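You operate a simulated robot arm through the tools that you are given. There is no shell and no other tool. Be economical: measure what you need, move in short steps, check, and stop when the job is done.

Carry out the task below with a simulated two-armed robot. There is one attempt and no reset: what you move stays moved.

Task
Hold the red thermometer on the packing table top steady with one hand and press the red thermometer key to switch it on with the other.

It is judged by the outcome, as a careful person would: the job done as asked, and still so three seconds after it is handed in. It fails if anything else is knocked over, pushed out of place, dropped, spilled or broken.

Robot
Two 7-joint arms with two-finger parallel grippers on one trunk, on a base that drives. Base frame: it is fixed to the floor where the robot stands at the start and does not move with it; the origin is under the middle of the robot, x ahead of it, y to its left, z up. Units: mm, degrees, N and s.
The left shoulder is at the start at [50, 158, 1183], the right one opposite. With the tool pointing down near the work surface each hand reaches from about 100 to 660 mm from the robot's upright axis, wherever it stands, measured 20 degrees to its own side. Places, roughly: red thermometer key [600, -200, 900]. Payload 3.91 kg a hand.
The tool frame of a hand sits at the grasp point between the pads (the TCP): z along the fingers, y along the line on which they close. The tips reach 30 mm beyond it. Largest opening 110 mm; finger width 20, thickness 10; the body of the gripper, 48 by 112 mm, starts 55 mm behind the TCP.
Orientation is that of the tool frame in the base frame, as [roll, pitch, yaw] about the fixed x, y, z axes, in that order (R = Rz(yaw) Ry(pitch) Rx(roll)). With the fingers straight down and closing along the base's y, the tool's x points along the base's -x, its y along +y and its z along -z.

Tools
- The arms move only by the tool play_rows. It takes "left_rows", "right_rows" or both (then of equal length, played together; a hand with none holds still); each is a list that holds one entry, the list of rows, each a list of 7 numbers: the shift along the tool's x, y, z in units of 30 mm (1.0 is 30 mm), then the turn, a rotation vector about the tool's x, y, z in units of 8 degrees (1.0 is 8 degrees), then the opening in per cent of the stroke, from 0 (shut) to 100 (fully open). In form: [[[x, y, z, wx, wy, wz, jaw], ...]]. A call has 1 to 20 rows; each row shifts and turns the commanded pose from where the row before left it, along the tool's axes as they then stand. A call with a number of a shift or a turn outside -1 to 1 is refused whole. Rows are played at 5 a second. More than 50 mm and 8.6 degrees between two rows, or a gripper value outside its range, and nothing of the call is played. Where a pose cannot be reached the arm comes as near as it can. A force on the tool above 40 N (or 10 N above the force at the start of the call, whichever is more), or a blocked arm, ends the call early, and 0.2 s more pass. Each finger travels about 153 mm/s and halts on what it meets, pressing with about 39 N; the grip force reading is that of the motor and also rises with nothing between the fingers. The clock runs only during rows and for 0.2 s after the last one: add rows that do not move to give the fingers time. The reply holds the time, the measured pose of the TCP, the force on the tool along the base axes, the opening and the grip force, in the units named above and with some noise, with the torque about the TCP (base axes, N m) and any sound that the robot's microphone picked up.
- Cameras (640 x 400 px; columns grow to the right, rows downward): "scene" is now at [122.4, -40.6, 1332]; the picture's right is [-0.45, -0.89, 0.00], its down [-0.40, 0.20, -0.90] and it looks along [0.80, -0.40, -0.44] (base axes); focal length 264 px, centre (320, 200). "left" rides on the left gripper at [73, -17, -103] in its tool frame; the picture's right is [0.23, 0.97, 0.00], its down [-0.76, 0.18, -0.62] and it looks along [-0.61, 0.14, 0.78] (tool axes); focal length 222 px, centre (320, 200). "right" rides on the right gripper at [72, 17, -103] in its tool frame; the picture's right is [-0.23, 0.97, 0.00], its down [-0.76, -0.18, -0.62] and it looks along [-0.61, -0.14, 0.78] (tool axes); focal length 222 px, centre (320, 200). There is no depth. A picture from a camera that has moved, and an enlarged one, comes with that camera's place and axes in the base frame and with its lens.
- get_image(camera): a new picture of that camera. The clock stands still meanwhile.
- lift_body(by): slides the trunk up (or, below 0, down) by that many mm; the arms and the scene camera ride with it, the base frame stays. It gives what a move gives, with no picture.
- drive_base(legs): drives the robot by 1 to 6 legs, each [ahead, turn to the left] in mm and degrees, along the robot's own axes; the way and the turn of a leg run together, so that a leg with both is an arc; at most 1500 mm and 180 degrees a leg. The arms and the cameras ride along, it lands a little off, and it stops where it bumps. It gives what a move gives.
- aim_head(pan, tilt): turns the head with the scene camera to pan (to the left, within 80 degrees either way) and tilt (down, from -29 to 69), counted from straight ahead of the robot. It gives what a move gives.
- inspect(camera, box): a new picture of the part [left, top, right, bottom] of that camera's present view, enlarged. The clock stands still meanwhile.
- hand_in(): hands the job in; it is judged then, once.

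Go step by step. Nothing tells you exact positions but the pictures and the camera data: compare them with the known pose of the tool, close in by small moves and look again before you grip or let go. The budget is 120 turns and 108 pictures, counting those below and the enlarged ones. Unless the task says otherwise, let go and move clear before handing in, and close with one line.

The tools are called after "Request:" as name(argument=value, ...) on one line, values as JSON. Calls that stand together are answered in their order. play_rows: Moves the arms, as the interface text tells. Its arguments: {"type":"object","properties":{"left_rows":{"type":"array","items":{"type":"array","items":{"type":"array","items":{"type":"number"}}}},"right_rows":{"type":"array","items":{"type":"array","items":{"type":"array","items":{"type":"number"}}}}},"required":[]} The other tools are called the same way: lift_body (by) slides the trunk up or down; drive_base (legs) drives the base; aim_head (pan, tilt) turns the head that bears the scene camera; get_image (camera) takes a picture; inspect (camera, box) takes an enlarged picture of a part of a camera's view; hand_in () hands the job in.

At the start:

```text
time: 0.0
left_eef_pos: [403.8, -12.0, 1185.6]
left_tcp_rot: [179.9, 0.0, -179.9]
left_contact_force: [0.1, 0.8, -0.6]
left_ft_torque: [0.0, 0.0, 0.01]
left_opening: 109.9
left_grasp_force: 0.1
right_eef_pos: [362.2, -294.6, 1187.3]
right_tcp_rot: [179.9, -0.1, -179.9]
right_contact_force: [0.9, 0.5, -0.7]
right_ft_torque: [0.03, -0.02, 0.04]
right_opening: 109.8
right_grasp_force: 0.1
trunk travel left (down, up): [-425.0, 57.0]
robot x, y, heading: [-3.2, -1.0, -0.0]
head pan, tilt: [-26.7, 26.2]
```

scene: 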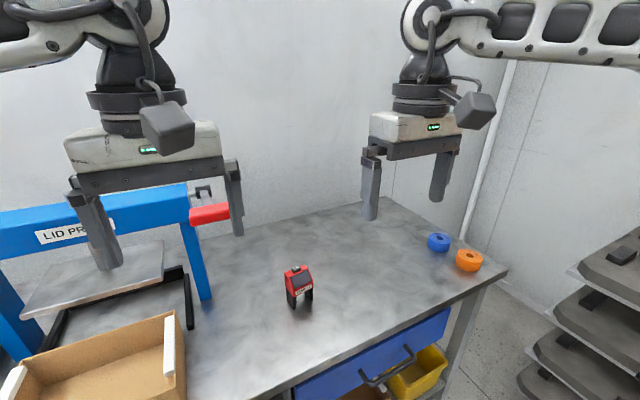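
right: 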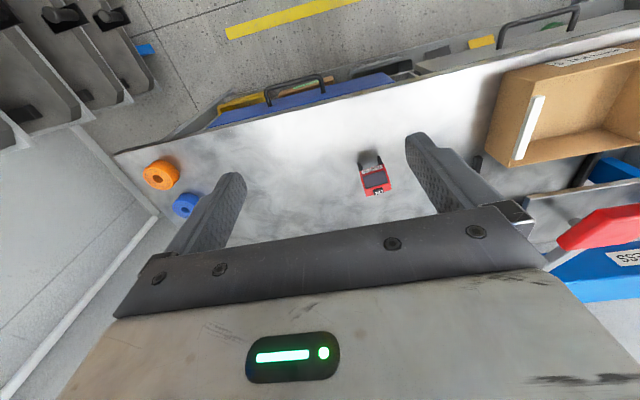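
left: 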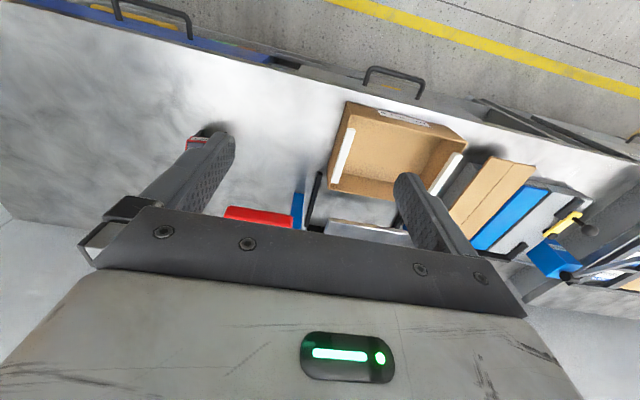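

The red thermometer stands on the table near the middle of the scene view; I look closer at it first to find its key and its shape.

Request:
inspect(camera="scene", box=[260, 250, 340, 320])

Request:
inspect(camera="right", box=[330, 130, 420, 210])

```text
5.71 times, centred on (300, 285) of scene
camera zoom: at [122.4, -40.6, 1332.0], right [-0.45, -0.89, 0.0], down [-0.4, 0.2, -0.9], along [0.8, -0.4, -0.44], focal length 1509 px, centre (434, -286)
```

zoom: 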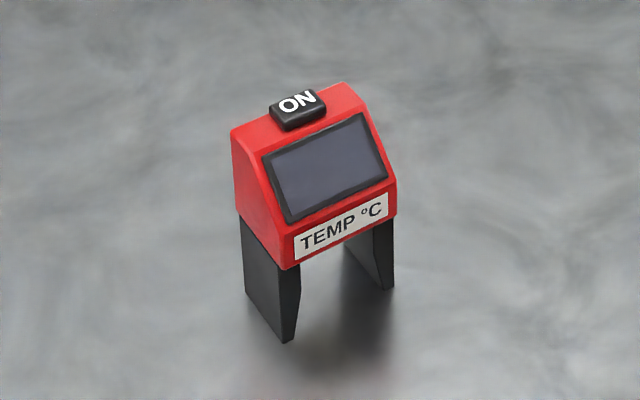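

```text
5.00 times, centred on (375, 170) of right
camera zoom: at [288.6, -277.4, 1290.6], right [0.23, 0.97, 0.0], down [0.76, -0.18, 0.62], along [0.61, -0.14, -0.78], focal length 1111 px, centre (45, 350)
```

zoom: 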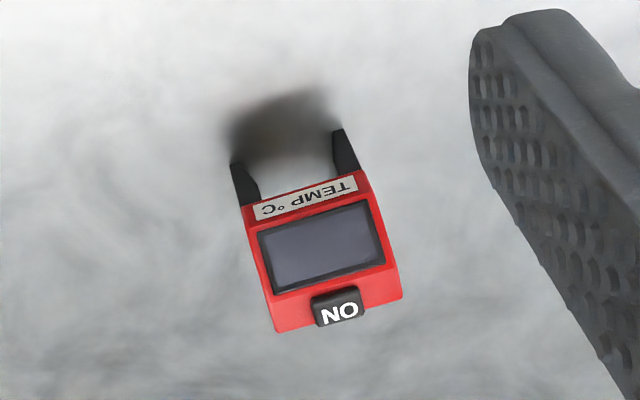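

I place the key top near [607, -217, 890], with the table at about z 790 and the body roughly 52 mm wide along y. The plan is for the right hand to hold the sides from the front, tilted, while the left presses from above. First I turn a little right and move closer so both hands can reach.

Request:
drive_base(legs=[[0, -20], [90, 0]])

```text
time: 2.2
left_eef_pos: [460.9, -179.4, 1185.7]
left_tcp_rot: [180.0, 0.0, 160.2]
left_contact_force: [1.0, -0.4, 0.5]
left_ft_torque: [0.03, 0.02, 0.01]
left_opening: 110.1
left_grasp_force: 0.1
right_eef_pos: [324.9, -428.9, 1187.5]
right_tcp_rot: [179.8, -0.1, 160.3]
right_contact_force: [0.5, -0.6, 1.4]
right_ft_torque: [0.05, 0.0, 0.0]
right_opening: 109.6
right_grasp_force: 0.1
trunk travel left (down, up): [-425.0, 57.0]
robot x, y, heading: [83.3, -23.8, -19.7]
head pan, tilt: [-26.7, 26.2]
```

The base moved without a bump. I point the head at the thermometer and look again.

Request:
aim_head(pan=0, tilt=42)

Request:
get_image(camera="scene")

Request:
get_image(camera="left")

```text
time: 3.1
left_eef_pos: [459.6, -179.8, 1186.1]
left_tcp_rot: [179.9, 0.0, 160.2]
left_contact_force: [-0.6, 0.2, 0.6]
left_ft_torque: [-0.01, -0.04, 0.01]
left_opening: 110.2
left_grasp_force: 0.0
right_eef_pos: [325.1, -430.0, 1186.8]
right_tcp_rot: [179.9, 0.0, 160.2]
right_contact_force: [-0.3, -0.1, -0.4]
right_ft_torque: [-0.02, 0.0, 0.02]
right_opening: 110.3
right_grasp_force: 0.1
trunk travel left (down, up): [-425.0, 57.0]
robot x, y, heading: [86.1, -30.0, -19.8]
head pan, tilt: [0.0, 42.0]
```

```text
102 pictures are left
camera scene: at [201.2, -72.0, 1307.8], right [-0.34, -0.94, 0.0], down [-0.63, 0.23, -0.74], along [0.7, -0.25, -0.67], focal length 264 px, centre (320, 200)
```

scene: 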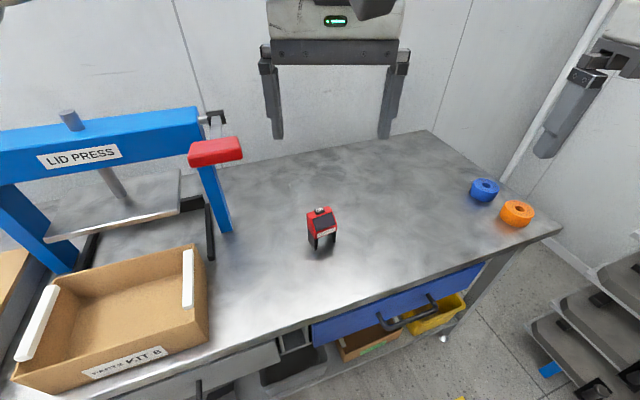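

```text
101 pictures are left
camera left: at [386.2, -171.4, 1289.0], right [0.12, 0.99, 0.0], down [0.78, -0.09, 0.62], along [0.62, -0.07, -0.78], focal length 222 px, centre (320, 200)
```

left: 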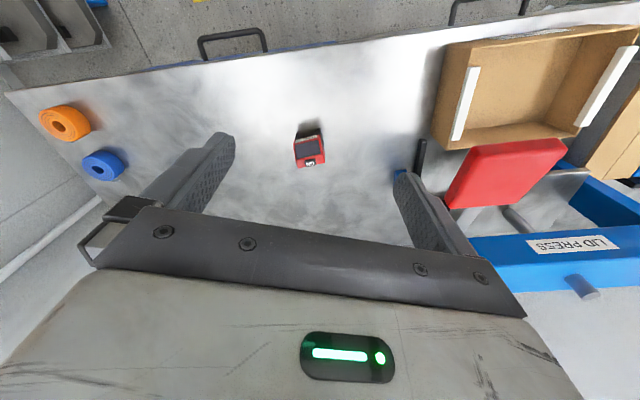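

Request:
inspect(camera="scene", box=[290, 195, 354, 259])

Request:
inspect(camera="left", box=[280, 115, 344, 179])

```text
6.25 times, centred on (322, 227) of scene
camera zoom: at [201.2, -72.0, 1307.8], right [-0.34, -0.94, 0.0], down [-0.63, 0.23, -0.74], along [0.7, -0.25, -0.67], focal length 1650 px, centre (308, 31)
```

zoom: 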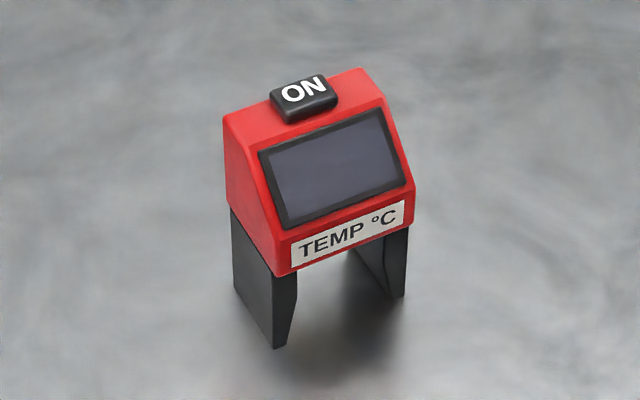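

```text
6.25 times, centred on (312, 147) of left
camera zoom: at [386.2, -171.4, 1289.0], right [0.12, 0.99, 0.0], down [0.78, -0.09, 0.62], along [0.62, -0.07, -0.78], focal length 1388 px, centre (370, 531)
```

zoom: 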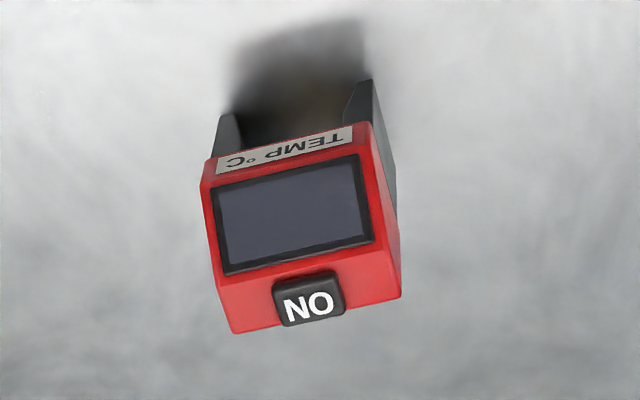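

The thermometer stands yawed about 9°, with its body centre near [600, -219, 857]. I move the left hand aside and close it, and bring the right hand forward while squaring its yaw to the thermometer.

Request:
play_rows(left_rows=[[[0.1, 0.9, 0, 0, 0, 0, 0], [0.3, 0.9, 0, 0, 0, 0, 0], [0.3, 0.9, 0, 0, 0, 0, 0], [0.3, 0.8, 0, 0, 0, 0, 0], [0, 0, 0, 0, 0, 0, 0], [0, 0, 0, 0, 0, 0, 0], [0, 0, 0, 0, 0, 0, 0], [0, 0, 0, 0, 0, 0, 0], [0, 0, 0, 0, 0, 0, 0], [0, 0, 0, 0, 0, 0, 0]]], right_rows=[[[0, 0, 0, 0, 0, -0.9, 100], [0, 0, 0, 0, 0, -0.9, 100], [0, 0, 0, 0, 0, -0.9, 100], [0, 0, 0, 0, 0, -0.9, 100], [-0.95, 0.69, 0, 0, 0, 0, 100], [-0.95, 0.69, 0, 0, 0, 0, 100], [-0.95, 0.69, 0, 0, 0, 0, 100], [-0.95, 0.69, 0, 0, 0, 0, 100], [-0.95, 0.69, 0, 0, 0, 0, 100], [-0.95, 0.69, 0, 0, 0, 0, 100]]])

```text
time: 4.1
left_eef_pos: [466.6, -88.0, 1186.6]
left_tcp_rot: [-177.9, 0.9, 160.0]
left_contact_force: [2.8, -19.7, -6.0]
left_ft_torque: [-0.65, -0.14, 0.05]
left_opening: 0.0
left_grasp_force: 37.4
right_eef_pos: [324.7, -431.6, 1187.5]
right_tcp_rot: [-179.9, 0.1, -172.6]
right_contact_force: [-0.8, 0.3, 0.9]
right_ft_torque: [-0.07, -0.02, -0.04]
right_opening: 110.1
right_grasp_force: 0.1
trunk travel left (down, up): [-425.0, 57.0]
robot x, y, heading: [80.5, -30.5, -20.1]
head pan, tilt: [0.0, 42.0]
stopped in row 4 (left hand): the force on the tool passed its limit at 53 N (the readings are from after the stop); the commanded pose is now the measured one
```

The left hand met something at about y -88, so I check what it touched.

Request:
get_image(camera="left")

Request:
get_image(camera="scene")

```text
98 pictures are left
camera left: at [392.7, -74.8, 1288.7], right [0.12, 0.99, -0.04], down [0.78, -0.07, 0.63], along [0.62, -0.1, -0.78], focal length 222 px, centre (320, 200)
```

left: 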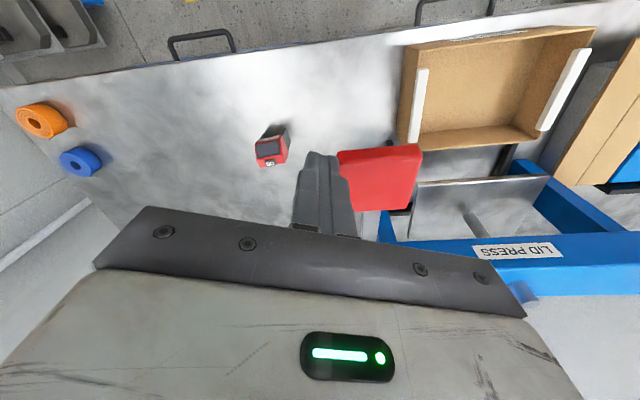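

```text
97 pictures are left
camera scene: at [201.6, -72.8, 1307.6], right [-0.34, -0.94, 0.0], down [-0.63, 0.23, -0.74], along [0.7, -0.25, -0.67], focal length 264 px, centre (320, 200)
```

scene: 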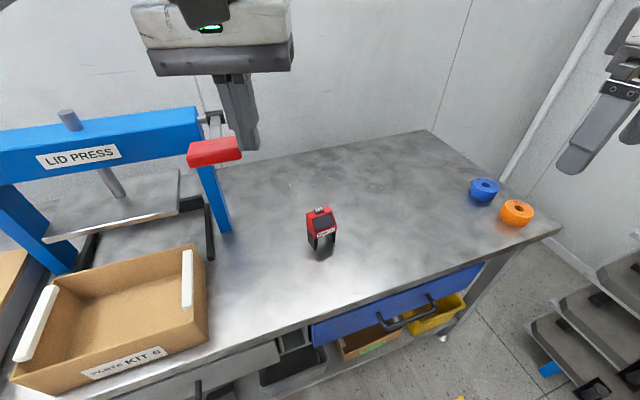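

The closed fingers brushed the red handle of the lid press. I back straight off, then raise the left hand clear and check the handle.

Request:
play_rows(left_rows=[[[0, -0.5, 0, 0, 0, 0, 0], [0, -0.6, 0, 0, 0, 0, 0], [0, -0.6, -0.5, 0, 0, 0, 0], [0, 0, -1, 0, 0, 0, 0], [0, 0, -1, 0, 0, 0, 0]]])

Request:
get_image(camera="scene")

Request:
get_image(camera="left")

```text
time: 5.3
left_eef_pos: [448.0, -129.6, 1262.2]
left_tcp_rot: [-178.5, 0.6, 160.1]
left_contact_force: [0.2, -0.6, 0.0]
left_ft_torque: [-0.01, 0.04, 0.0]
left_opening: 0.1
left_grasp_force: 37.8
right_eef_pos: [323.4, -429.6, 1188.0]
right_tcp_rot: [179.9, 0.2, -172.6]
right_contact_force: [-0.8, 0.2, -0.2]
right_ft_torque: [-0.01, 0.01, 0.0]
right_opening: 110.0
right_grasp_force: 0.1
trunk travel left (down, up): [-425.0, 57.0]
robot x, y, heading: [84.7, -30.5, -19.7]
head pan, tilt: [0.0, 42.0]
```

```text
96 pictures are left
camera scene: at [200.7, -72.4, 1307.8], right [-0.34, -0.94, 0.0], down [-0.63, 0.23, -0.74], along [0.7, -0.25, -0.67], focal length 264 px, centre (320, 200)
```

scene: 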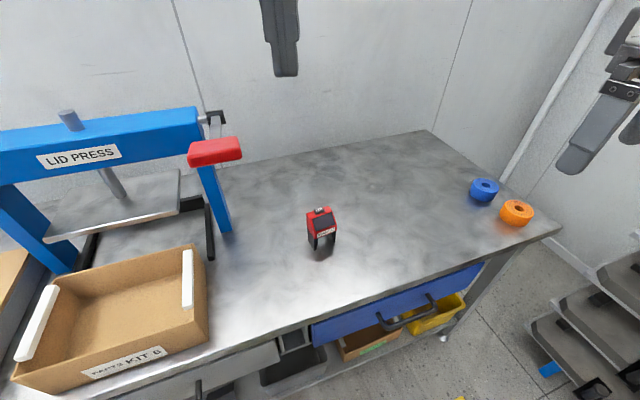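

```text
95 pictures are left
camera left: at [374.6, -119.0, 1365.7], right [0.12, 0.99, -0.03], down [0.78, -0.07, 0.63], along [0.62, -0.1, -0.78], focal length 222 px, centre (320, 200)
```

left: 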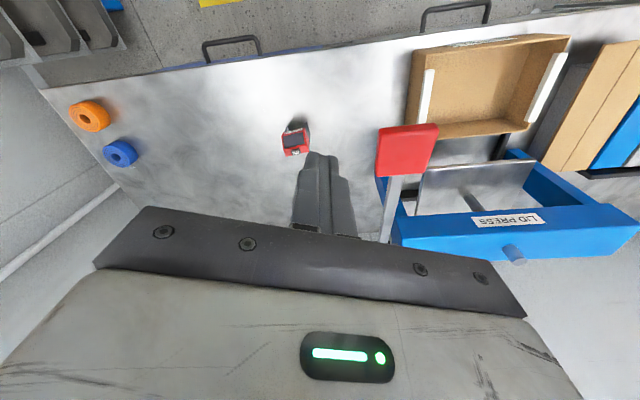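

The handle is back where it was, so no harm was done. It hangs near [500, -70, 1130], in the way of the left forearm's path. I want the robot shifted about 220 mm to its right, so I first look at the right side for room.

Request:
aim_head(pan=-45, tilt=25)

Request:
get_image(camera="scene")

```text
time: 6.4
left_eef_pos: [449.2, -130.1, 1263.3]
left_tcp_rot: [-178.4, 0.7, 160.0]
left_contact_force: [0.8, 1.4, -0.6]
left_ft_torque: [0.02, 0.0, -0.03]
left_opening: 0.1
left_grasp_force: 38.2
right_eef_pos: [322.6, -429.7, 1187.5]
right_tcp_rot: [179.9, -0.1, -172.7]
right_contact_force: [0.0, -0.4, 0.4]
right_ft_torque: [0.02, -0.04, 0.02]
right_opening: 110.1
right_grasp_force: 0.0
trunk travel left (down, up): [-425.0, 57.0]
robot x, y, heading: [82.3, -31.1, -20.0]
head pan, tilt: [-45.0, 25.0]
```

```text
94 pictures are left
camera scene: at [161.7, -127.2, 1334.0], right [-0.91, -0.42, 0.0], down [-0.18, 0.38, -0.91], along [0.38, -0.82, -0.42], focal length 264 px, centre (320, 200)
```

scene: 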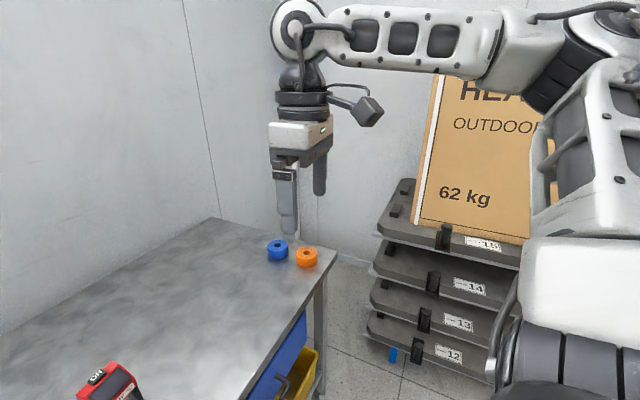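

The rack and the heavy box stand beyond about y -1100, so there is room. I reverse, then shift right and face the table again.

Request:
drive_base(legs=[[-280, 0], [0, -30], [400, 0], [0, 45]])

Request:
aim_head(pan=5, tilt=40)

Request:
get_image(camera="scene")

```text
time: 14.0
left_eef_pos: [456.0, -245.0, 1262.8]
left_tcp_rot: [-178.4, 0.7, 174.8]
left_contact_force: [1.3, 0.4, -0.1]
left_ft_torque: [-0.02, -0.02, -0.04]
left_opening: 0.0
left_grasp_force: 37.4
right_eef_pos: [410.4, -566.7, 1188.4]
right_tcp_rot: [179.9, 0.1, -158.1]
right_contact_force: [0.2, 0.5, 0.3]
right_ft_torque: [0.0, -0.01, 0.0]
right_opening: 109.8
right_grasp_force: 0.1
trunk travel left (down, up): [-425.0, 57.0]
robot x, y, heading: [77.6, -241.1, -5.2]
head pan, tilt: [-45.0, 25.0]
```

```text
time: 15.2
left_eef_pos: [455.1, -245.5, 1264.1]
left_tcp_rot: [-178.4, 0.7, 174.8]
left_contact_force: [0.0, 0.1, 0.4]
left_ft_torque: [-0.06, -0.01, -0.03]
left_opening: 0.0
left_grasp_force: 38.1
right_eef_pos: [411.2, -567.4, 1187.8]
right_tcp_rot: [179.9, 0.1, -158.2]
right_contact_force: [-0.2, -0.2, 0.0]
right_ft_torque: [0.0, 0.0, 0.04]
right_opening: 110.2
right_grasp_force: 0.0
trunk travel left (down, up): [-425.0, 57.0]
robot x, y, heading: [76.4, -243.4, -5.3]
head pan, tilt: [5.0, 40.0]
```

```text
93 pictures are left
camera scene: at [202.9, -245.3, 1310.7], right [-0.01, -1.0, 0.0], down [-0.64, 0.0, -0.77], along [0.77, 0.0, -0.64], focal length 264 px, centre (320, 200)
```

scene: 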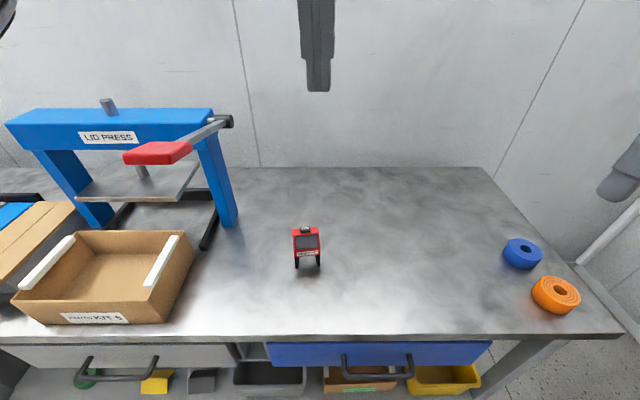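

The robot now faces the thermometer nearly squarely. I zoom in to refine its place and yaw.

Request:
inspect(camera="scene", box=[274, 215, 338, 279])

Request:
inspect(camera="left", box=[280, 60, 408, 188])

Request:
get_image(camera="right")

```text
6.25 times, centred on (306, 247) of scene
camera zoom: at [202.9, -245.3, 1310.7], right [-0.01, -1.0, 0.0], down [-0.64, 0.0, -0.77], along [0.77, 0.0, -0.64], focal length 1650 px, centre (408, -94)
```

zoom: 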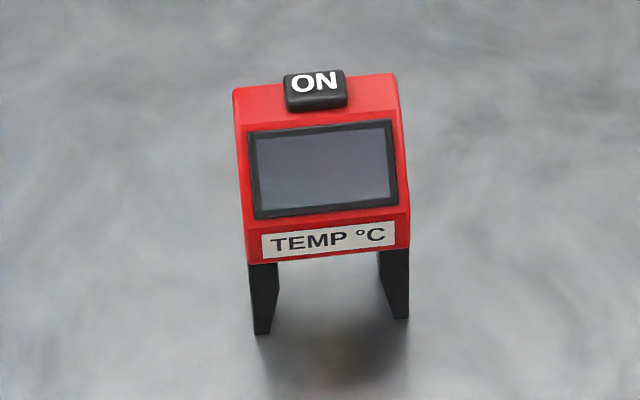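

```text
3.12 times, centred on (344, 124) of left
camera zoom: at [381.1, -253.6, 1365.3], right [-0.14, 0.99, -0.03], down [0.77, 0.12, 0.63], along [0.62, 0.06, -0.78], focal length 694 px, centre (245, 438)
```

zoom: 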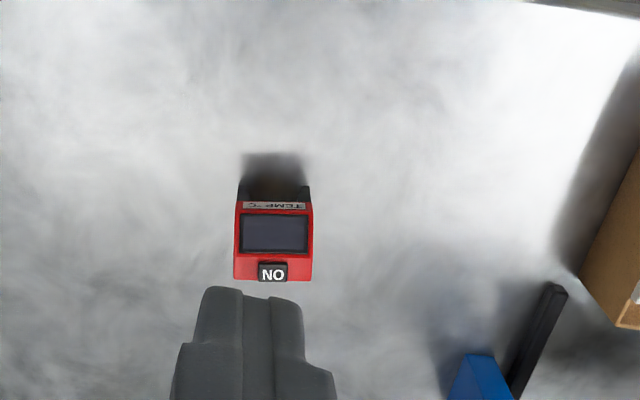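

```text
90 pictures are left
camera right: at [336.6, -579.0, 1290.9], right [-0.15, 0.99, 0.0], down [0.77, 0.12, 0.62], along [0.62, 0.1, -0.78], focal length 222 px, centre (320, 200)
```

right: 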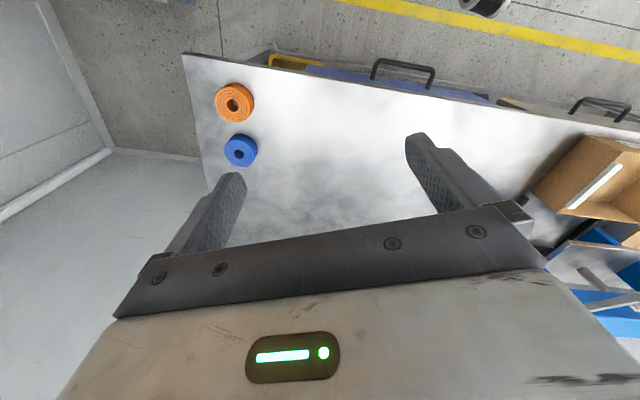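

Both views agree: the key is near [606, -215, 890] and the yaw is about 8.5°. I move the left hand a little left and forward at height, and bring the right hand over at height with its yaw corrected.

Request:
play_rows(left_rows=[[[-0.5, 0.9, 0, 0, 0, 0, 0], [-0.5, 0.9, 0, 0, 0, 0, 0], [-0.5, 0.9, 0, 0, 0, 0, 0], [-0.5, 0.8, 0, 0, 0, 0, 0], [0, 0, 0, 0, 0, 0, 0], [0, 0, 0, 0, 0, 0, 0], [0, 0, 0, 0, 0, 0, 0], [0, 0, 0, 0, 0, 0, 0], [0, 0, 0, 0, 0, 0, 0], [0, 0, 0, 0, 0, 0, 0]]], right_rows=[[[0, 0, 0, 0, 0, 0.83, 100], [0, 0, 0, 0, 0, 0.83, 100], [-0.266, 0.958, 0, 0, 0, 0, 100], [-0.266, 0.958, 0, 0, 0, 0, 100], [-0.266, 0.958, 0, 0, 0, 0, 100], [-0.266, 0.958, 0, 0, 0, 0, 100], [-0.266, 0.958, 0, 0, 0, 0, 100], [-0.266, 0.958, 0, 0, 0, 0, 100], [-0.266, 0.958, 0, 0, 0, 0, 100], [-0.266, 0.958, 0, 0, 0, 0, 100]]])

```text
time: 17.4
left_eef_pos: [524.5, -144.9, 1260.7]
left_tcp_rot: [-178.4, 0.7, 174.8]
left_contact_force: [-0.9, 0.8, 0.4]
left_ft_torque: [0.02, 0.0, -0.01]
left_opening: 0.1
left_grasp_force: 37.3
right_eef_pos: [431.2, -375.0, 1183.1]
right_tcp_rot: [179.9, 0.2, -171.6]
right_contact_force: [0.0, 0.3, 0.4]
right_ft_torque: [-0.04, -0.02, 0.01]
right_opening: 109.7
right_grasp_force: 0.0
right hand out of reach, approached as far as the arm can: row 9, 10
trunk travel left (down, up): [-425.0, 57.0]
robot x, y, heading: [77.6, -244.8, -5.2]
head pan, tilt: [5.0, 40.0]
```

The right hand reached its limit at this height, so I lower it and move over again lower down.

Request:
play_rows(right_rows=[[[0, 0, 1, 0, 0, 0, 100], [0, 0, 1, 0, 0, 0, 100], [0, 0, 1, 0, 0, 0, 100], [0, 0, 1, 0, 0, 0, 100], [0, 0, 1, 0, 0, 0, 100], [0, 0.5, 0.5, 0, -0.95, 0, 100], [0, 0.7, 0, 0, -0.95, 0, 100], [0, 0.5, 0, 0, -0.95, 0, 100], [0, 0, 0, 0, -0.95, 0, 100]]])

Request:
get_image(camera="scene")

```text
time: 19.4
left_eef_pos: [525.9, -146.3, 1261.5]
left_tcp_rot: [-178.4, 0.7, 174.8]
left_contact_force: [-1.0, 0.0, 0.4]
left_ft_torque: [-0.01, 0.0, -0.01]
left_opening: 0.2
left_grasp_force: 37.5
right_eef_pos: [420.7, -349.1, 1025.0]
right_tcp_rot: [179.8, 30.5, -171.5]
right_contact_force: [-0.3, -0.3, -0.3]
right_ft_torque: [0.04, 0.01, 0.01]
right_opening: 110.0
right_grasp_force: 0.1
right hand out of reach, approached as far as the arm can: row 7, 8
trunk travel left (down, up): [-425.0, 57.0]
robot x, y, heading: [74.7, -241.5, -5.2]
head pan, tilt: [5.0, 40.0]
```

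```text
89 pictures are left
camera scene: at [202.9, -245.3, 1310.7], right [0.0, -1.0, 0.0], down [-0.64, 0.0, -0.77], along [0.77, 0.0, -0.64], focal length 264 px, centre (320, 200)
```

scene: 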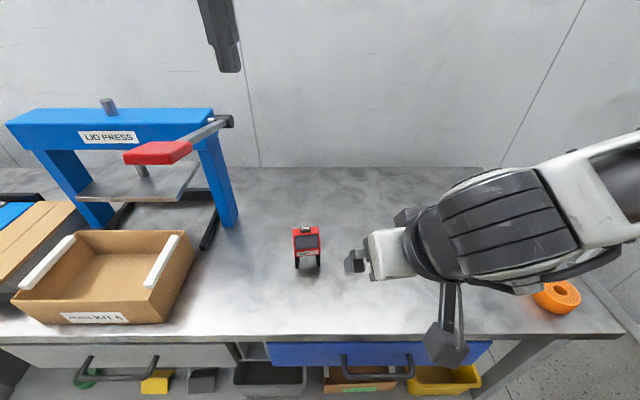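

The arm is folded close to its limit here, so going forward should help. I move forward and left in small steps.

Request:
play_rows(right_rows=[[[-0.866, 0, 0.5, 0, 0, 0, 100], [-0.866, 0, 0.5, 0, 0, 0, 100], [0, 0.8, 0, 0, 0, 0, 100], [0, 0.8, 0, 0, 0, 0, 100], [0, 0.8, 0, 0, 0, 0, 100], [0, 0.8, 0, 0, 0, 0, 100]]])

```text
time: 20.8
left_eef_pos: [523.7, -146.3, 1260.6]
left_tcp_rot: [-178.5, 0.8, 174.8]
left_contact_force: [-0.4, 0.6, -0.5]
left_ft_torque: [0.0, 0.04, 0.0]
left_opening: 0.0
left_grasp_force: 37.5
right_eef_pos: [460.2, -344.7, 1044.7]
right_tcp_rot: [179.8, 30.4, -171.4]
right_contact_force: [0.5, -0.4, -0.7]
right_ft_torque: [-0.03, 0.02, 0.02]
right_opening: 109.9
right_grasp_force: 0.1
right hand out of reach, approached as far as the arm can: row 1, 2, 3, 4, 5, 6
trunk travel left (down, up): [-425.0, 57.0]
robot x, y, heading: [78.0, -241.9, -5.4]
head pan, tilt: [5.0, 40.0]
```

The right hand can't cross further to the robot's left in this stance. Turning the base about 14° left puts the thermometer on the robot's right side. I first nudge the left hand right so it stays clear of the press.

Request:
play_rows(left_rows=[[[0, -0.8, -0.3, 0, 0, 0, 0], [0, -0.8, -0.3, 0, 0, 0, 0]]])

Request:
drive_base(legs=[[0, 14]])

Request:
get_image(camera="scene")

```text
time: 21.4
left_eef_pos: [520.0, -195.2, 1280.5]
left_tcp_rot: [-178.6, 0.7, 174.9]
left_contact_force: [0.1, -0.8, 1.1]
left_ft_torque: [0.01, -0.02, -0.02]
left_opening: 0.0
left_grasp_force: 37.8
right_eef_pos: [463.1, -344.4, 1044.0]
right_tcp_rot: [179.8, 30.4, -171.4]
right_contact_force: [0.1, 0.6, -0.4]
right_ft_torque: [0.0, -0.02, 0.01]
right_opening: 110.1
right_grasp_force: 0.0
trunk travel left (down, up): [-425.0, 57.0]
robot x, y, heading: [77.0, -241.9, -5.4]
head pan, tilt: [5.0, 40.0]
```

```text
time: 22.6
left_eef_pos: [496.4, -86.5, 1280.6]
left_tcp_rot: [-178.4, 0.7, -171.3]
left_contact_force: [0.6, -1.0, -0.3]
left_ft_torque: [-0.01, 0.02, -0.04]
left_opening: 0.0
left_grasp_force: 37.8
right_eef_pos: [475.7, -248.7, 1043.8]
right_tcp_rot: [179.9, 30.5, -157.2]
right_contact_force: [0.7, -0.5, 0.2]
right_ft_torque: [0.0, -0.02, 0.0]
right_opening: 109.9
right_grasp_force: 0.1
trunk travel left (down, up): [-425.0, 57.0]
robot x, y, heading: [78.7, -243.0, 8.8]
head pan, tilt: [5.0, 40.0]
```

```text
88 pictures are left
camera scene: at [200.1, -214.3, 1310.7], right [0.24, -0.97, 0.0], down [-0.62, -0.15, -0.77], along [0.74, 0.18, -0.64], focal length 264 px, centre (320, 200)
```

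scene: 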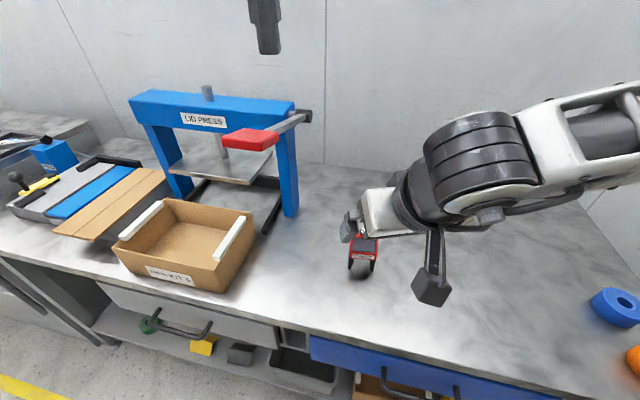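

Now the right hand is right in front of the thermometer and above it. I square its heading to 8.5° and tilt it further.

Request:
play_rows(right_rows=[[[0, 0, 0, 0.447, 0, 0.774, 100], [0, 0, 0, 0.447, 0, 0.774, 100], [0, 0, 0, 0, -0.8, 0, 100], [0, 0, 0, 0, -0.8, 0, 100], [0, 0, 0, 0, -0.8, 0, 100], [0, 0, 0, 0, 0, 0, 100]]])

```text
time: 24.0
left_eef_pos: [495.9, -87.6, 1279.6]
left_tcp_rot: [-178.4, 0.7, -171.2]
left_contact_force: [0.5, 0.1, 0.3]
left_ft_torque: [0.03, 0.01, -0.01]
left_opening: 0.2
left_grasp_force: 37.5
right_eef_pos: [482.4, -284.0, 1054.1]
right_tcp_rot: [179.5, 49.8, -171.9]
right_contact_force: [-0.1, -0.1, -0.3]
right_ft_torque: [-0.02, -0.03, -0.04]
right_opening: 110.0
right_grasp_force: 0.1
right hand out of reach, approached as far as the arm can: row 1, 2, 3, 4, 5
trunk travel left (down, up): [-425.0, 57.0]
robot x, y, heading: [79.7, -243.3, 9.1]
head pan, tilt: [5.0, 40.0]
```

The orientation is right, but the position is about 35 mm to the right of what I asked. I lower the hand, which should free the arm, and then step left.

Request:
play_rows(right_rows=[[[0.766, 0, 0.643, 0, 0, 0, 100], [0.766, 0, 0.643, 0, 0, 0, 100], [0.766, 0, 0.643, 0, 0, 0, 100], [0.5, 0, 0.42, 0, 0, 0, 100], [0, 0.6, 0, 0, 0, 0, 100], [0, 0.6, 0, 0, 0, 0, 100]]])

Request:
get_image(camera="scene")

Request:
get_image(camera="right")

```text
time: 25.4
left_eef_pos: [495.1, -87.7, 1281.3]
left_tcp_rot: [-178.4, 0.7, -171.2]
left_contact_force: [-0.5, -0.3, -0.7]
left_ft_torque: [-0.03, 0.03, -0.02]
left_opening: 0.0
left_grasp_force: 37.9
right_eef_pos: [495.7, -314.5, 989.4]
right_tcp_rot: [179.6, 49.6, -171.8]
right_contact_force: [0.4, 0.0, 0.4]
right_ft_torque: [0.01, -0.01, -0.01]
right_opening: 110.1
right_grasp_force: 0.0
right hand out of reach, approached as far as the arm can: row 1, 2, 3, 4, 5, 6
trunk travel left (down, up): [-425.0, 57.0]
robot x, y, heading: [81.5, -243.5, 8.9]
head pan, tilt: [5.0, 40.0]
```

```text
87 pictures are left
camera scene: at [200.2, -214.8, 1310.7], right [0.24, -0.97, 0.0], down [-0.62, -0.15, -0.77], along [0.74, 0.18, -0.64], focal length 264 px, centre (320, 200)
```

scene: 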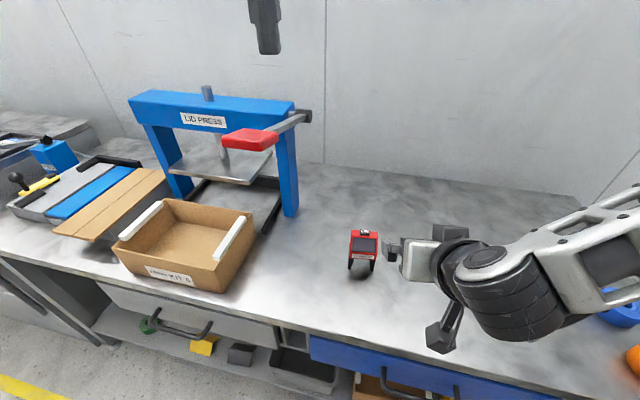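

```text
86 pictures are left
camera right: at [369.2, -317.0, 1001.5], right [0.0, 0.98, 0.18], down [0.05, -0.18, 0.98], along [1.0, 0.01, -0.05], focal length 222 px, centre (320, 200)
```

right: 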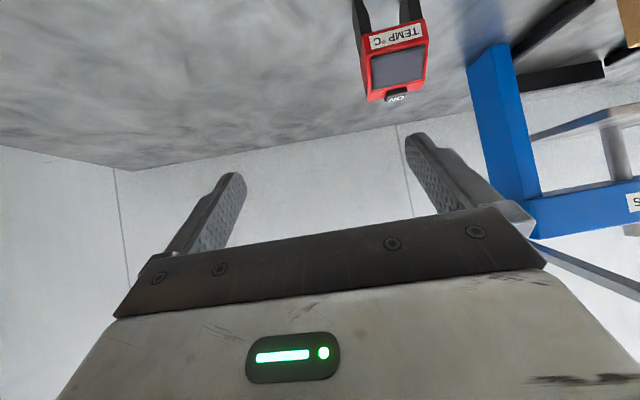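

The wrist limits block a flat approach. A steeper tilt of about 30° from vertical still leaves the key free, so I go back to that and step to the place in front of the thermometer.

Request:
play_rows(right_rows=[[[0, 0, 0, 0, 0.83, 0, 100], [0, 0, 0, 0, 0.83, 0, 100], [0, 0, 0, 0, 0.83, 0, 100], [0, 0.6, 0, 0, 0, 0, 100], [0, 0.7, 0, 0, 0, 0, 100], [0, 0.7, 0, 0, 0, 0, 100], [0, 0, 0, 0, 0, 0, 100]]])

```text
time: 27.0
left_eef_pos: [496.2, -87.0, 1279.8]
left_tcp_rot: [-178.5, 0.8, -171.2]
left_contact_force: [-0.2, 0.4, -0.5]
left_ft_torque: [0.02, 0.03, -0.02]
left_opening: 0.0
left_grasp_force: 38.0
right_eef_pos: [489.3, -285.7, 998.0]
right_tcp_rot: [179.8, 29.7, -171.7]
right_contact_force: [0.3, 0.6, -0.9]
right_ft_torque: [-0.05, 0.03, 0.0]
right_opening: 110.2
right_grasp_force: 0.0
right hand out of reach, approached as far as the arm can: row 5, 6
trunk travel left (down, up): [-425.0, 57.0]
robot x, y, heading: [80.4, -244.5, 8.8]
head pan, tilt: [5.0, 40.0]
```

It still stops at y -286. I test whether reaching further forward frees it.

Request:
play_rows(right_rows=[[[-0.866, 0, 0.5, 0, 0, 0, 100], [-0.866, 0, 0.5, 0, 0, 0, 100], [-0.4, 0.5, 0.2, 0, 0, 0, 100], [0, 0.6, 0, 0, 0, 0, 100]]])

```text
time: 28.0
left_eef_pos: [495.8, -87.4, 1280.3]
left_tcp_rot: [-178.5, 0.7, -171.3]
left_contact_force: [0.2, 0.2, 0.0]
left_ft_torque: [0.01, -0.02, -0.01]
left_opening: 0.0
left_grasp_force: 37.9
right_eef_pos: [552.3, -281.1, 1014.5]
right_tcp_rot: [179.7, 29.6, -171.6]
right_contact_force: [0.8, 0.1, -0.1]
right_ft_torque: [-0.02, -0.02, -0.01]
right_opening: 110.2
right_grasp_force: 0.1
right hand out of reach, approached as far as the arm can: row 1, 2, 3, 4
trunk travel left (down, up): [-425.0, 57.0]
robot x, y, heading: [76.4, -241.1, 8.8]
head pan, tilt: [5.0, 40.0]
```

Height relative to the shoulder seems to be what limits the wrist, so lowering the trunk should help. I pull the right hand back and up, bring the left hand inward clear of the press, then lower the trunk.

Request:
play_rows(right_rows=[[[0.866, 0, -0.5, 0, 0, 0, 100], [0.866, 0, -0.5, 0, 0, 0, 100], [0.6, 0, -0.8, 0, 0, 0, 100], [-0.5, 0, -0.866, 0, 0, 0, 100], [-0.5, 0, -0.866, 0, 0, 0, 100], [-0.5, 0, -0.866, 0, 0, 0, 100], [-0.5, 0, -0.866, 0, 0, 0, 100]]], left_rows=[[[0, 0, 0, 0, 0, 0, 0], [0, -0.8, 0, 0, 0, 0, 0], [0, -0.8, 0, 0, 0, 0, 0], [0, -0.8, 0, 0, 0, 0, 0], [0, -0.8, 0, 0, 0, 0, 0], [0, 0, 0, 0, 0, 0, 0], [0, 0, 0, 0, 0, 0, 0]]])

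Request:
get_image(camera="scene")

```text
time: 29.6
left_eef_pos: [510.8, -183.2, 1282.2]
left_tcp_rot: [-178.4, 0.7, -171.1]
left_contact_force: [-0.5, 0.2, -0.3]
left_ft_torque: [0.0, -0.02, -0.01]
left_opening: 0.2
left_grasp_force: 37.9
right_eef_pos: [466.8, -294.6, 1147.1]
right_tcp_rot: [179.6, 29.6, -171.6]
right_contact_force: [-0.3, 0.3, 0.2]
right_ft_torque: [0.02, 0.01, -0.03]
right_opening: 110.0
right_grasp_force: 0.1
trunk travel left (down, up): [-425.0, 57.0]
robot x, y, heading: [76.0, -244.8, 8.8]
head pan, tilt: [5.0, 40.0]
```

```text
85 pictures are left
camera scene: at [199.8, -215.0, 1310.7], right [0.24, -0.97, 0.0], down [-0.62, -0.15, -0.77], along [0.74, 0.18, -0.64], focal length 264 px, centre (320, 200)
```

scene: 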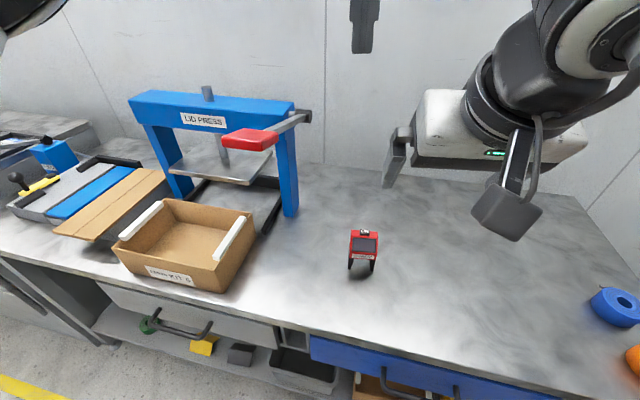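

The left forearm would pass over the press handle if the left hand pressed. I swap roles: the left hand will hold from the front and the right will press from above. For that I shift the base further right and turn it a little left.

Request:
drive_base(legs=[[-112, 0], [0, -54], [174, 0], [0, 60]])

Request:
aim_head(pan=5, tilt=40)

Request:
get_image(camera="scene")

```text
time: 37.0
left_eef_pos: [514.0, -285.8, 1282.8]
left_tcp_rot: [-178.4, 0.7, -165.9]
left_contact_force: [-0.5, -1.1, 0.3]
left_ft_torque: [0.01, 0.0, 0.02]
left_opening: 0.0
left_grasp_force: 37.6
right_eef_pos: [481.0, -401.8, 1146.2]
right_tcp_rot: [179.7, 29.7, -166.3]
right_contact_force: [0.2, -0.4, 0.2]
right_ft_torque: [0.0, 0.01, -0.02]
right_opening: 110.1
right_grasp_force: 0.0
trunk travel left (down, up): [-425.0, 57.0]
robot x, y, heading: [90.4, -383.9, 14.2]
head pan, tilt: [5.0, 40.0]
```

```text
time: 37.6
left_eef_pos: [513.8, -286.1, 1281.8]
left_tcp_rot: [-178.3, 0.7, -165.9]
left_contact_force: [0.1, -1.0, 0.7]
left_ft_torque: [0.01, -0.01, -0.02]
left_opening: 0.1
left_grasp_force: 38.1
right_eef_pos: [480.8, -400.5, 1146.6]
right_tcp_rot: [179.7, 29.8, -166.3]
right_contact_force: [0.3, -0.1, 0.4]
right_ft_torque: [0.03, 0.05, 0.01]
right_opening: 110.0
right_grasp_force: 0.1
trunk travel left (down, up): [-425.0, 57.0]
robot x, y, heading: [91.8, -384.7, 14.3]
head pan, tilt: [5.0, 40.0]
```

```text
84 pictures are left
camera scene: at [208.4, -346.8, 1310.7], right [0.33, -0.95, 0.0], down [-0.61, -0.21, -0.77], along [0.72, 0.25, -0.64], focal length 264 px, centre (320, 200)
```

scene: 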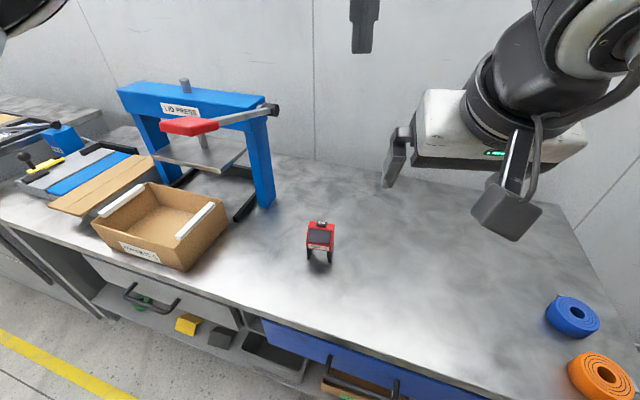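

The stance is good. I now move the right hand aside, make it vertical and close it. The left hand opens, squares to the thermometer and starts tilting.

Request:
play_rows(left_rows=[[[0, 0, 0, -0.2, 0, 0.7, 100], [0.7, 0, 0, 0, 0, 0, 100], [0.7, 0, 0, 0, 0, 0, 100], [0, 0, 0, 0, -0.875, 0, 100], [0, 0, 0, 0, -0.875, 0, 100], [0, 0, 0, 0, -0.875, 0, 100], [0, 0, 0, 0, -0.875, 0, 100], [0, 0, 0, 0, -0.875, 0, 100]]], right_rows=[[[0, -0.9, 0, 0, 0, 0, 0], [0, -0.9, 0, 0, 0, 0, 0], [0, -0.9, -0.3, 0, 0, 0, 0], [0, 0, -0.3, 0, 0.93, 0, 0], [0, 0, -0.4, 0, 0.93, 0, 0], [0, 0, -0.5, 0, 0.93, 0, 0], [0, 0, -0.5, 0, 0.93, 0, 0], [0, 0, 0, 0, 0, 0, 0]]])

```text
time: 39.4
left_eef_pos: [472.5, -294.6, 1282.8]
left_tcp_rot: [179.9, 35.8, -171.7]
left_contact_force: [0.0, -0.1, 0.3]
left_ft_torque: [0.02, -0.01, 0.03]
left_opening: 110.0
left_grasp_force: 0.0
right_eef_pos: [481.3, -484.2, 1203.7]
right_tcp_rot: [179.7, -0.2, -166.3]
right_contact_force: [-1.2, 0.5, 0.7]
right_ft_torque: [0.0, -0.04, 0.05]
right_opening: 0.2
right_grasp_force: 37.3
trunk travel left (down, up): [-425.0, 57.0]
robot x, y, heading: [88.9, -388.2, 14.2]
head pan, tilt: [5.0, 40.0]
```

Both hands followed. I lower the trunk by 240 mm; nothing lies below either hand.

Request:
lift_body(by=-240)

Request:
get_image(camera="scene")

```text
time: 41.9
left_eef_pos: [473.3, -293.2, 1042.6]
left_tcp_rot: [179.9, 35.7, -171.5]
left_contact_force: [0.0, -0.3, 0.0]
left_ft_torque: [-0.04, 0.0, 0.01]
left_opening: 110.0
left_grasp_force: 0.0
right_eef_pos: [480.4, -484.1, 962.2]
right_tcp_rot: [179.8, 0.0, -166.3]
right_contact_force: [-0.1, 0.2, 0.4]
right_ft_torque: [-0.01, -0.02, 0.0]
right_opening: 0.1
right_grasp_force: 37.9
trunk travel left (down, up): [-185.0, 297.0]
robot x, y, heading: [91.5, -386.0, 14.0]
head pan, tilt: [5.0, 40.0]
```

```text
83 pictures are left
camera scene: at [208.3, -346.8, 1070.7], right [0.33, -0.95, 0.0], down [-0.61, -0.21, -0.77], along [0.72, 0.25, -0.64], focal length 264 px, centre (320, 200)
```

scene: 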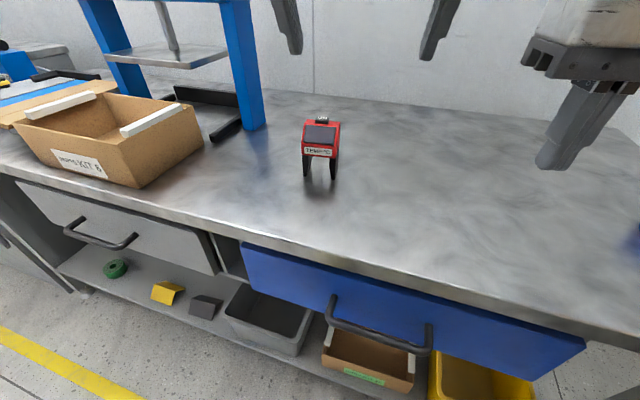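

The view is clear. I bring the left hand to a standoff about 110 mm back along its approach line from the thermometer.

Request:
play_rows(left_rows=[[[0.074, 0.378, 0.817, 0, 0, 0, 100], [0.074, 0.378, 0.817, 0, 0, 0, 100], [0.074, 0.378, 0.817, 0, 0, 0, 100], [0.074, 0.378, 0.817, 0, 0, 0, 100], [0.074, 0.378, 0.817, 0, 0, 0, 100], [0, 0, 0, 0, 0, 0, 100]]])

Request:
get_image(camera="left")

Request:
get_image(camera="scene")

```text
time: 43.3
left_eef_pos: [526.1, -227.5, 935.6]
left_tcp_rot: [179.8, 35.7, -171.6]
left_contact_force: [0.0, -0.2, -0.5]
left_ft_torque: [0.02, 0.02, 0.03]
left_opening: 110.2
left_grasp_force: 0.1
right_eef_pos: [481.8, -484.1, 962.5]
right_tcp_rot: [179.7, -0.2, -166.2]
right_contact_force: [-0.2, -0.3, 0.2]
right_ft_torque: [0.01, -0.01, -0.01]
right_opening: 0.0
right_grasp_force: 37.5
trunk travel left (down, up): [-185.0, 297.0]
robot x, y, heading: [87.2, -381.7, 13.9]
head pan, tilt: [5.0, 40.0]
```

```text
82 pictures are left
camera left: at [411.7, -262.2, 977.0], right [-0.33, 0.94, -0.13], down [0.23, 0.21, 0.95], along [0.92, 0.28, -0.28], focal length 222 px, centre (320, 200)
```

left: 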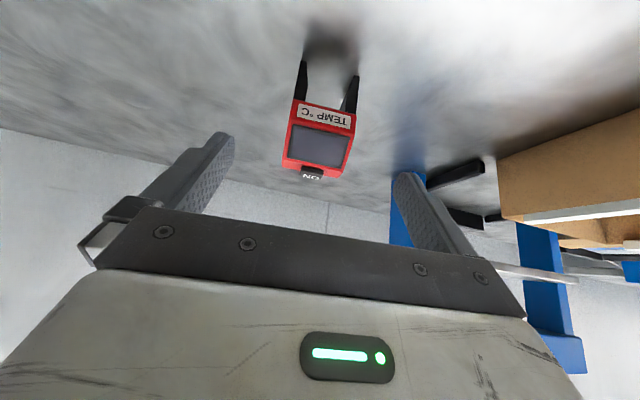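

```text
81 pictures are left
camera scene: at [208.4, -346.7, 1070.7], right [0.33, -0.95, 0.0], down [-0.61, -0.21, -0.77], along [0.72, 0.25, -0.64], focal length 264 px, centre (320, 200)
```

scene: 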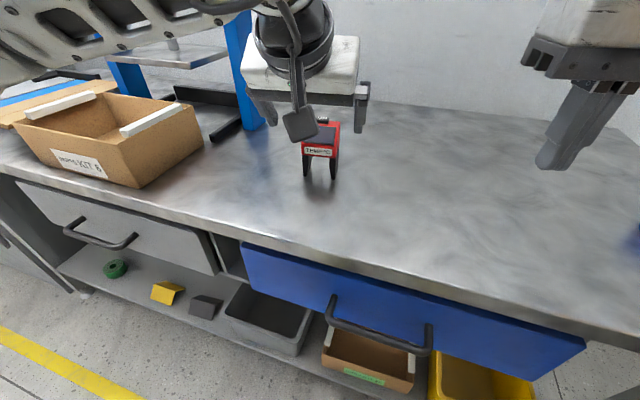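

The hand is exactly where planned and the thermometer sits centred between the open fingers. I slide in along the tool axis to straddle the body.

Request:
play_rows(left_rows=[[[0, 0, 0.7, 0, 0, 0, 100], [0, 0, 0.7, 0, 0, 0, 100], [0, 0, 0.7, 0, 0, 0, 100], [0, 0, 0.7, 0, 0, 0, 100], [0, 0, 0.7, 0, 0, 0, 100]]])

Request:
get_image(camera="left")

Request:
get_image(camera="scene")

Request:
get_image(camera="right")

```text
time: 44.5
left_eef_pos: [585.5, -217.7, 850.6]
left_tcp_rot: [179.8, 35.7, -171.6]
left_contact_force: [-0.2, -0.4, -0.2]
left_ft_torque: [0.03, 0.0, 0.0]
left_opening: 110.0
left_grasp_force: 0.1
right_eef_pos: [481.1, -483.5, 962.9]
right_tcp_rot: [179.7, 0.0, -166.3]
right_contact_force: [0.2, 0.1, -0.1]
right_ft_torque: [0.0, 0.01, -0.03]
right_opening: 0.1
right_grasp_force: 38.0
trunk travel left (down, up): [-185.0, 297.0]
robot x, y, heading: [90.4, -385.0, 14.0]
head pan, tilt: [5.0, 40.0]
```

```text
80 pictures are left
camera left: at [471.8, -253.2, 892.3], right [-0.33, 0.94, -0.13], down [0.23, 0.21, 0.95], along [0.92, 0.28, -0.28], focal length 222 px, centre (320, 200)
```

left: 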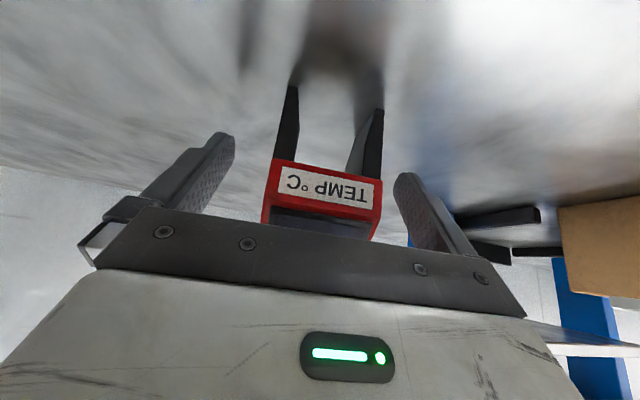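

```text
79 pictures are left
camera scene: at [208.4, -346.7, 1070.7], right [0.33, -0.95, 0.0], down [-0.61, -0.21, -0.77], along [0.72, 0.25, -0.64], focal length 264 px, centre (320, 200)
```

scene: 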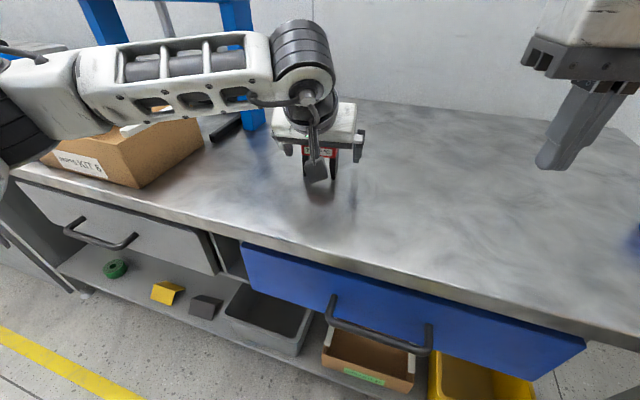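

```text
78 pictures are left
camera right: at [407.2, -486.3, 1066.4], right [-0.01, 1.0, 0.0], down [0.78, 0.01, 0.62], along [0.62, 0.01, -0.78], focal length 222 px, centre (320, 200)
```

right: 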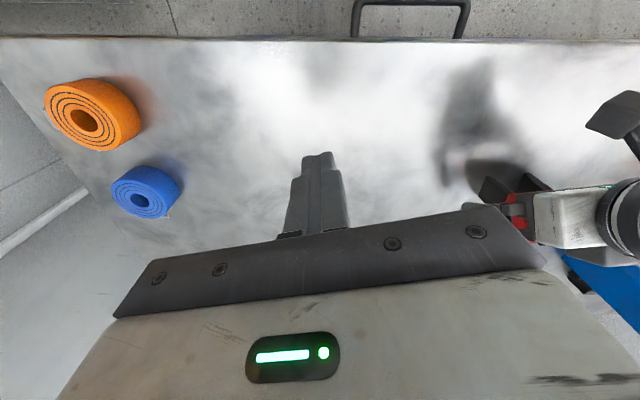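

The fingers straddle the body with slight room on both sides. I shift 3 mm for centring, then close gently.

Request:
play_rows(left_rows=[[[0, 0.1, 0, 0, 0, 0, 90], [0, 0, 0, 0, 0, 0, 75], [0, 0, 0, 0, 0, 0, 65], [0, 0, 0, 0, 0, 0, 58]]])

Request:
get_image(camera="left")

```text
time: 45.5
left_eef_pos: [587.3, -214.6, 851.3]
left_tcp_rot: [179.9, 35.7, -171.5]
left_contact_force: [-0.5, -0.1, -0.3]
left_ft_torque: [0.02, 0.02, 0.0]
left_opening: 63.7
left_grasp_force: 0.0
right_eef_pos: [482.8, -485.2, 963.9]
right_tcp_rot: [179.9, 0.0, -166.3]
right_contact_force: [-0.1, -1.2, 0.1]
right_ft_torque: [0.01, 0.02, 0.0]
right_opening: 0.0
right_grasp_force: 37.6
trunk travel left (down, up): [-185.0, 297.0]
robot x, y, heading: [91.4, -381.9, 13.9]
head pan, tilt: [5.0, 40.0]
```

```text
77 pictures are left
camera left: at [471.8, -250.2, 892.4], right [-0.33, 0.94, -0.13], down [0.23, 0.21, 0.95], along [0.92, 0.28, -0.28], focal length 222 px, centre (320, 200)
```

left: 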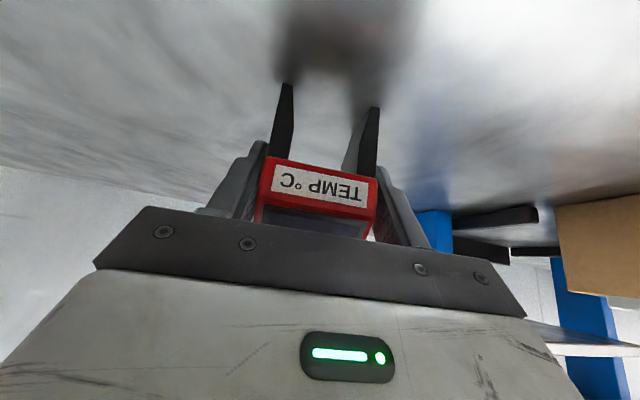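

The body sits evenly between the fingers now, a few millimetres clear on each side. I close onto it.

Request:
play_rows(left_rows=[[[0, 0, 0, 0, 0, 0, 54], [0, 0, 0, 0, 0, 0, 51], [0, 0, 0, 0, 0, 0, 48], [0, 0, 0, 0, 0, 0, 45], [0, 0, 0, 0, 0, 0, 45]]])

Request:
get_image(camera="left")

```text
time: 46.7
left_eef_pos: [587.1, -215.7, 851.3]
left_tcp_rot: [179.9, 35.7, -171.6]
left_contact_force: [0.0, -0.1, 0.5]
left_ft_torque: [-0.07, -0.01, -0.02]
left_opening: 57.8
left_grasp_force: 38.6
right_eef_pos: [482.3, -484.3, 962.7]
right_tcp_rot: [179.8, 0.0, -166.4]
right_contact_force: [-0.3, -0.4, 0.6]
right_ft_torque: [-0.01, 0.01, -0.02]
right_opening: 0.1
right_grasp_force: 37.7
trunk travel left (down, up): [-185.0, 297.0]
robot x, y, heading: [89.2, -383.9, 14.1]
head pan, tilt: [5.0, 40.0]
```

```text
76 pictures are left
camera left: at [471.8, -250.2, 892.5], right [-0.33, 0.94, -0.13], down [0.23, 0.21, 0.95], along [0.92, 0.28, -0.28], focal length 222 px, centre (320, 200)
```

left: 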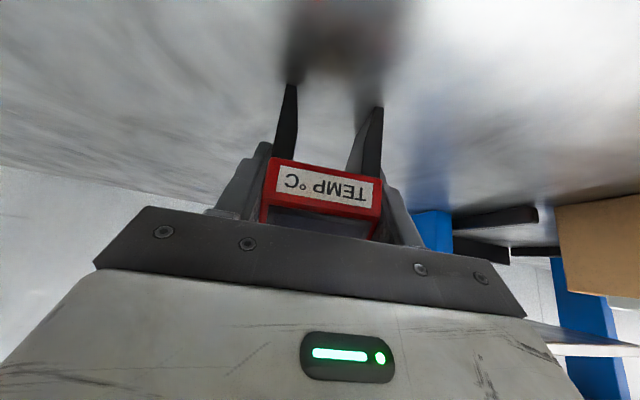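

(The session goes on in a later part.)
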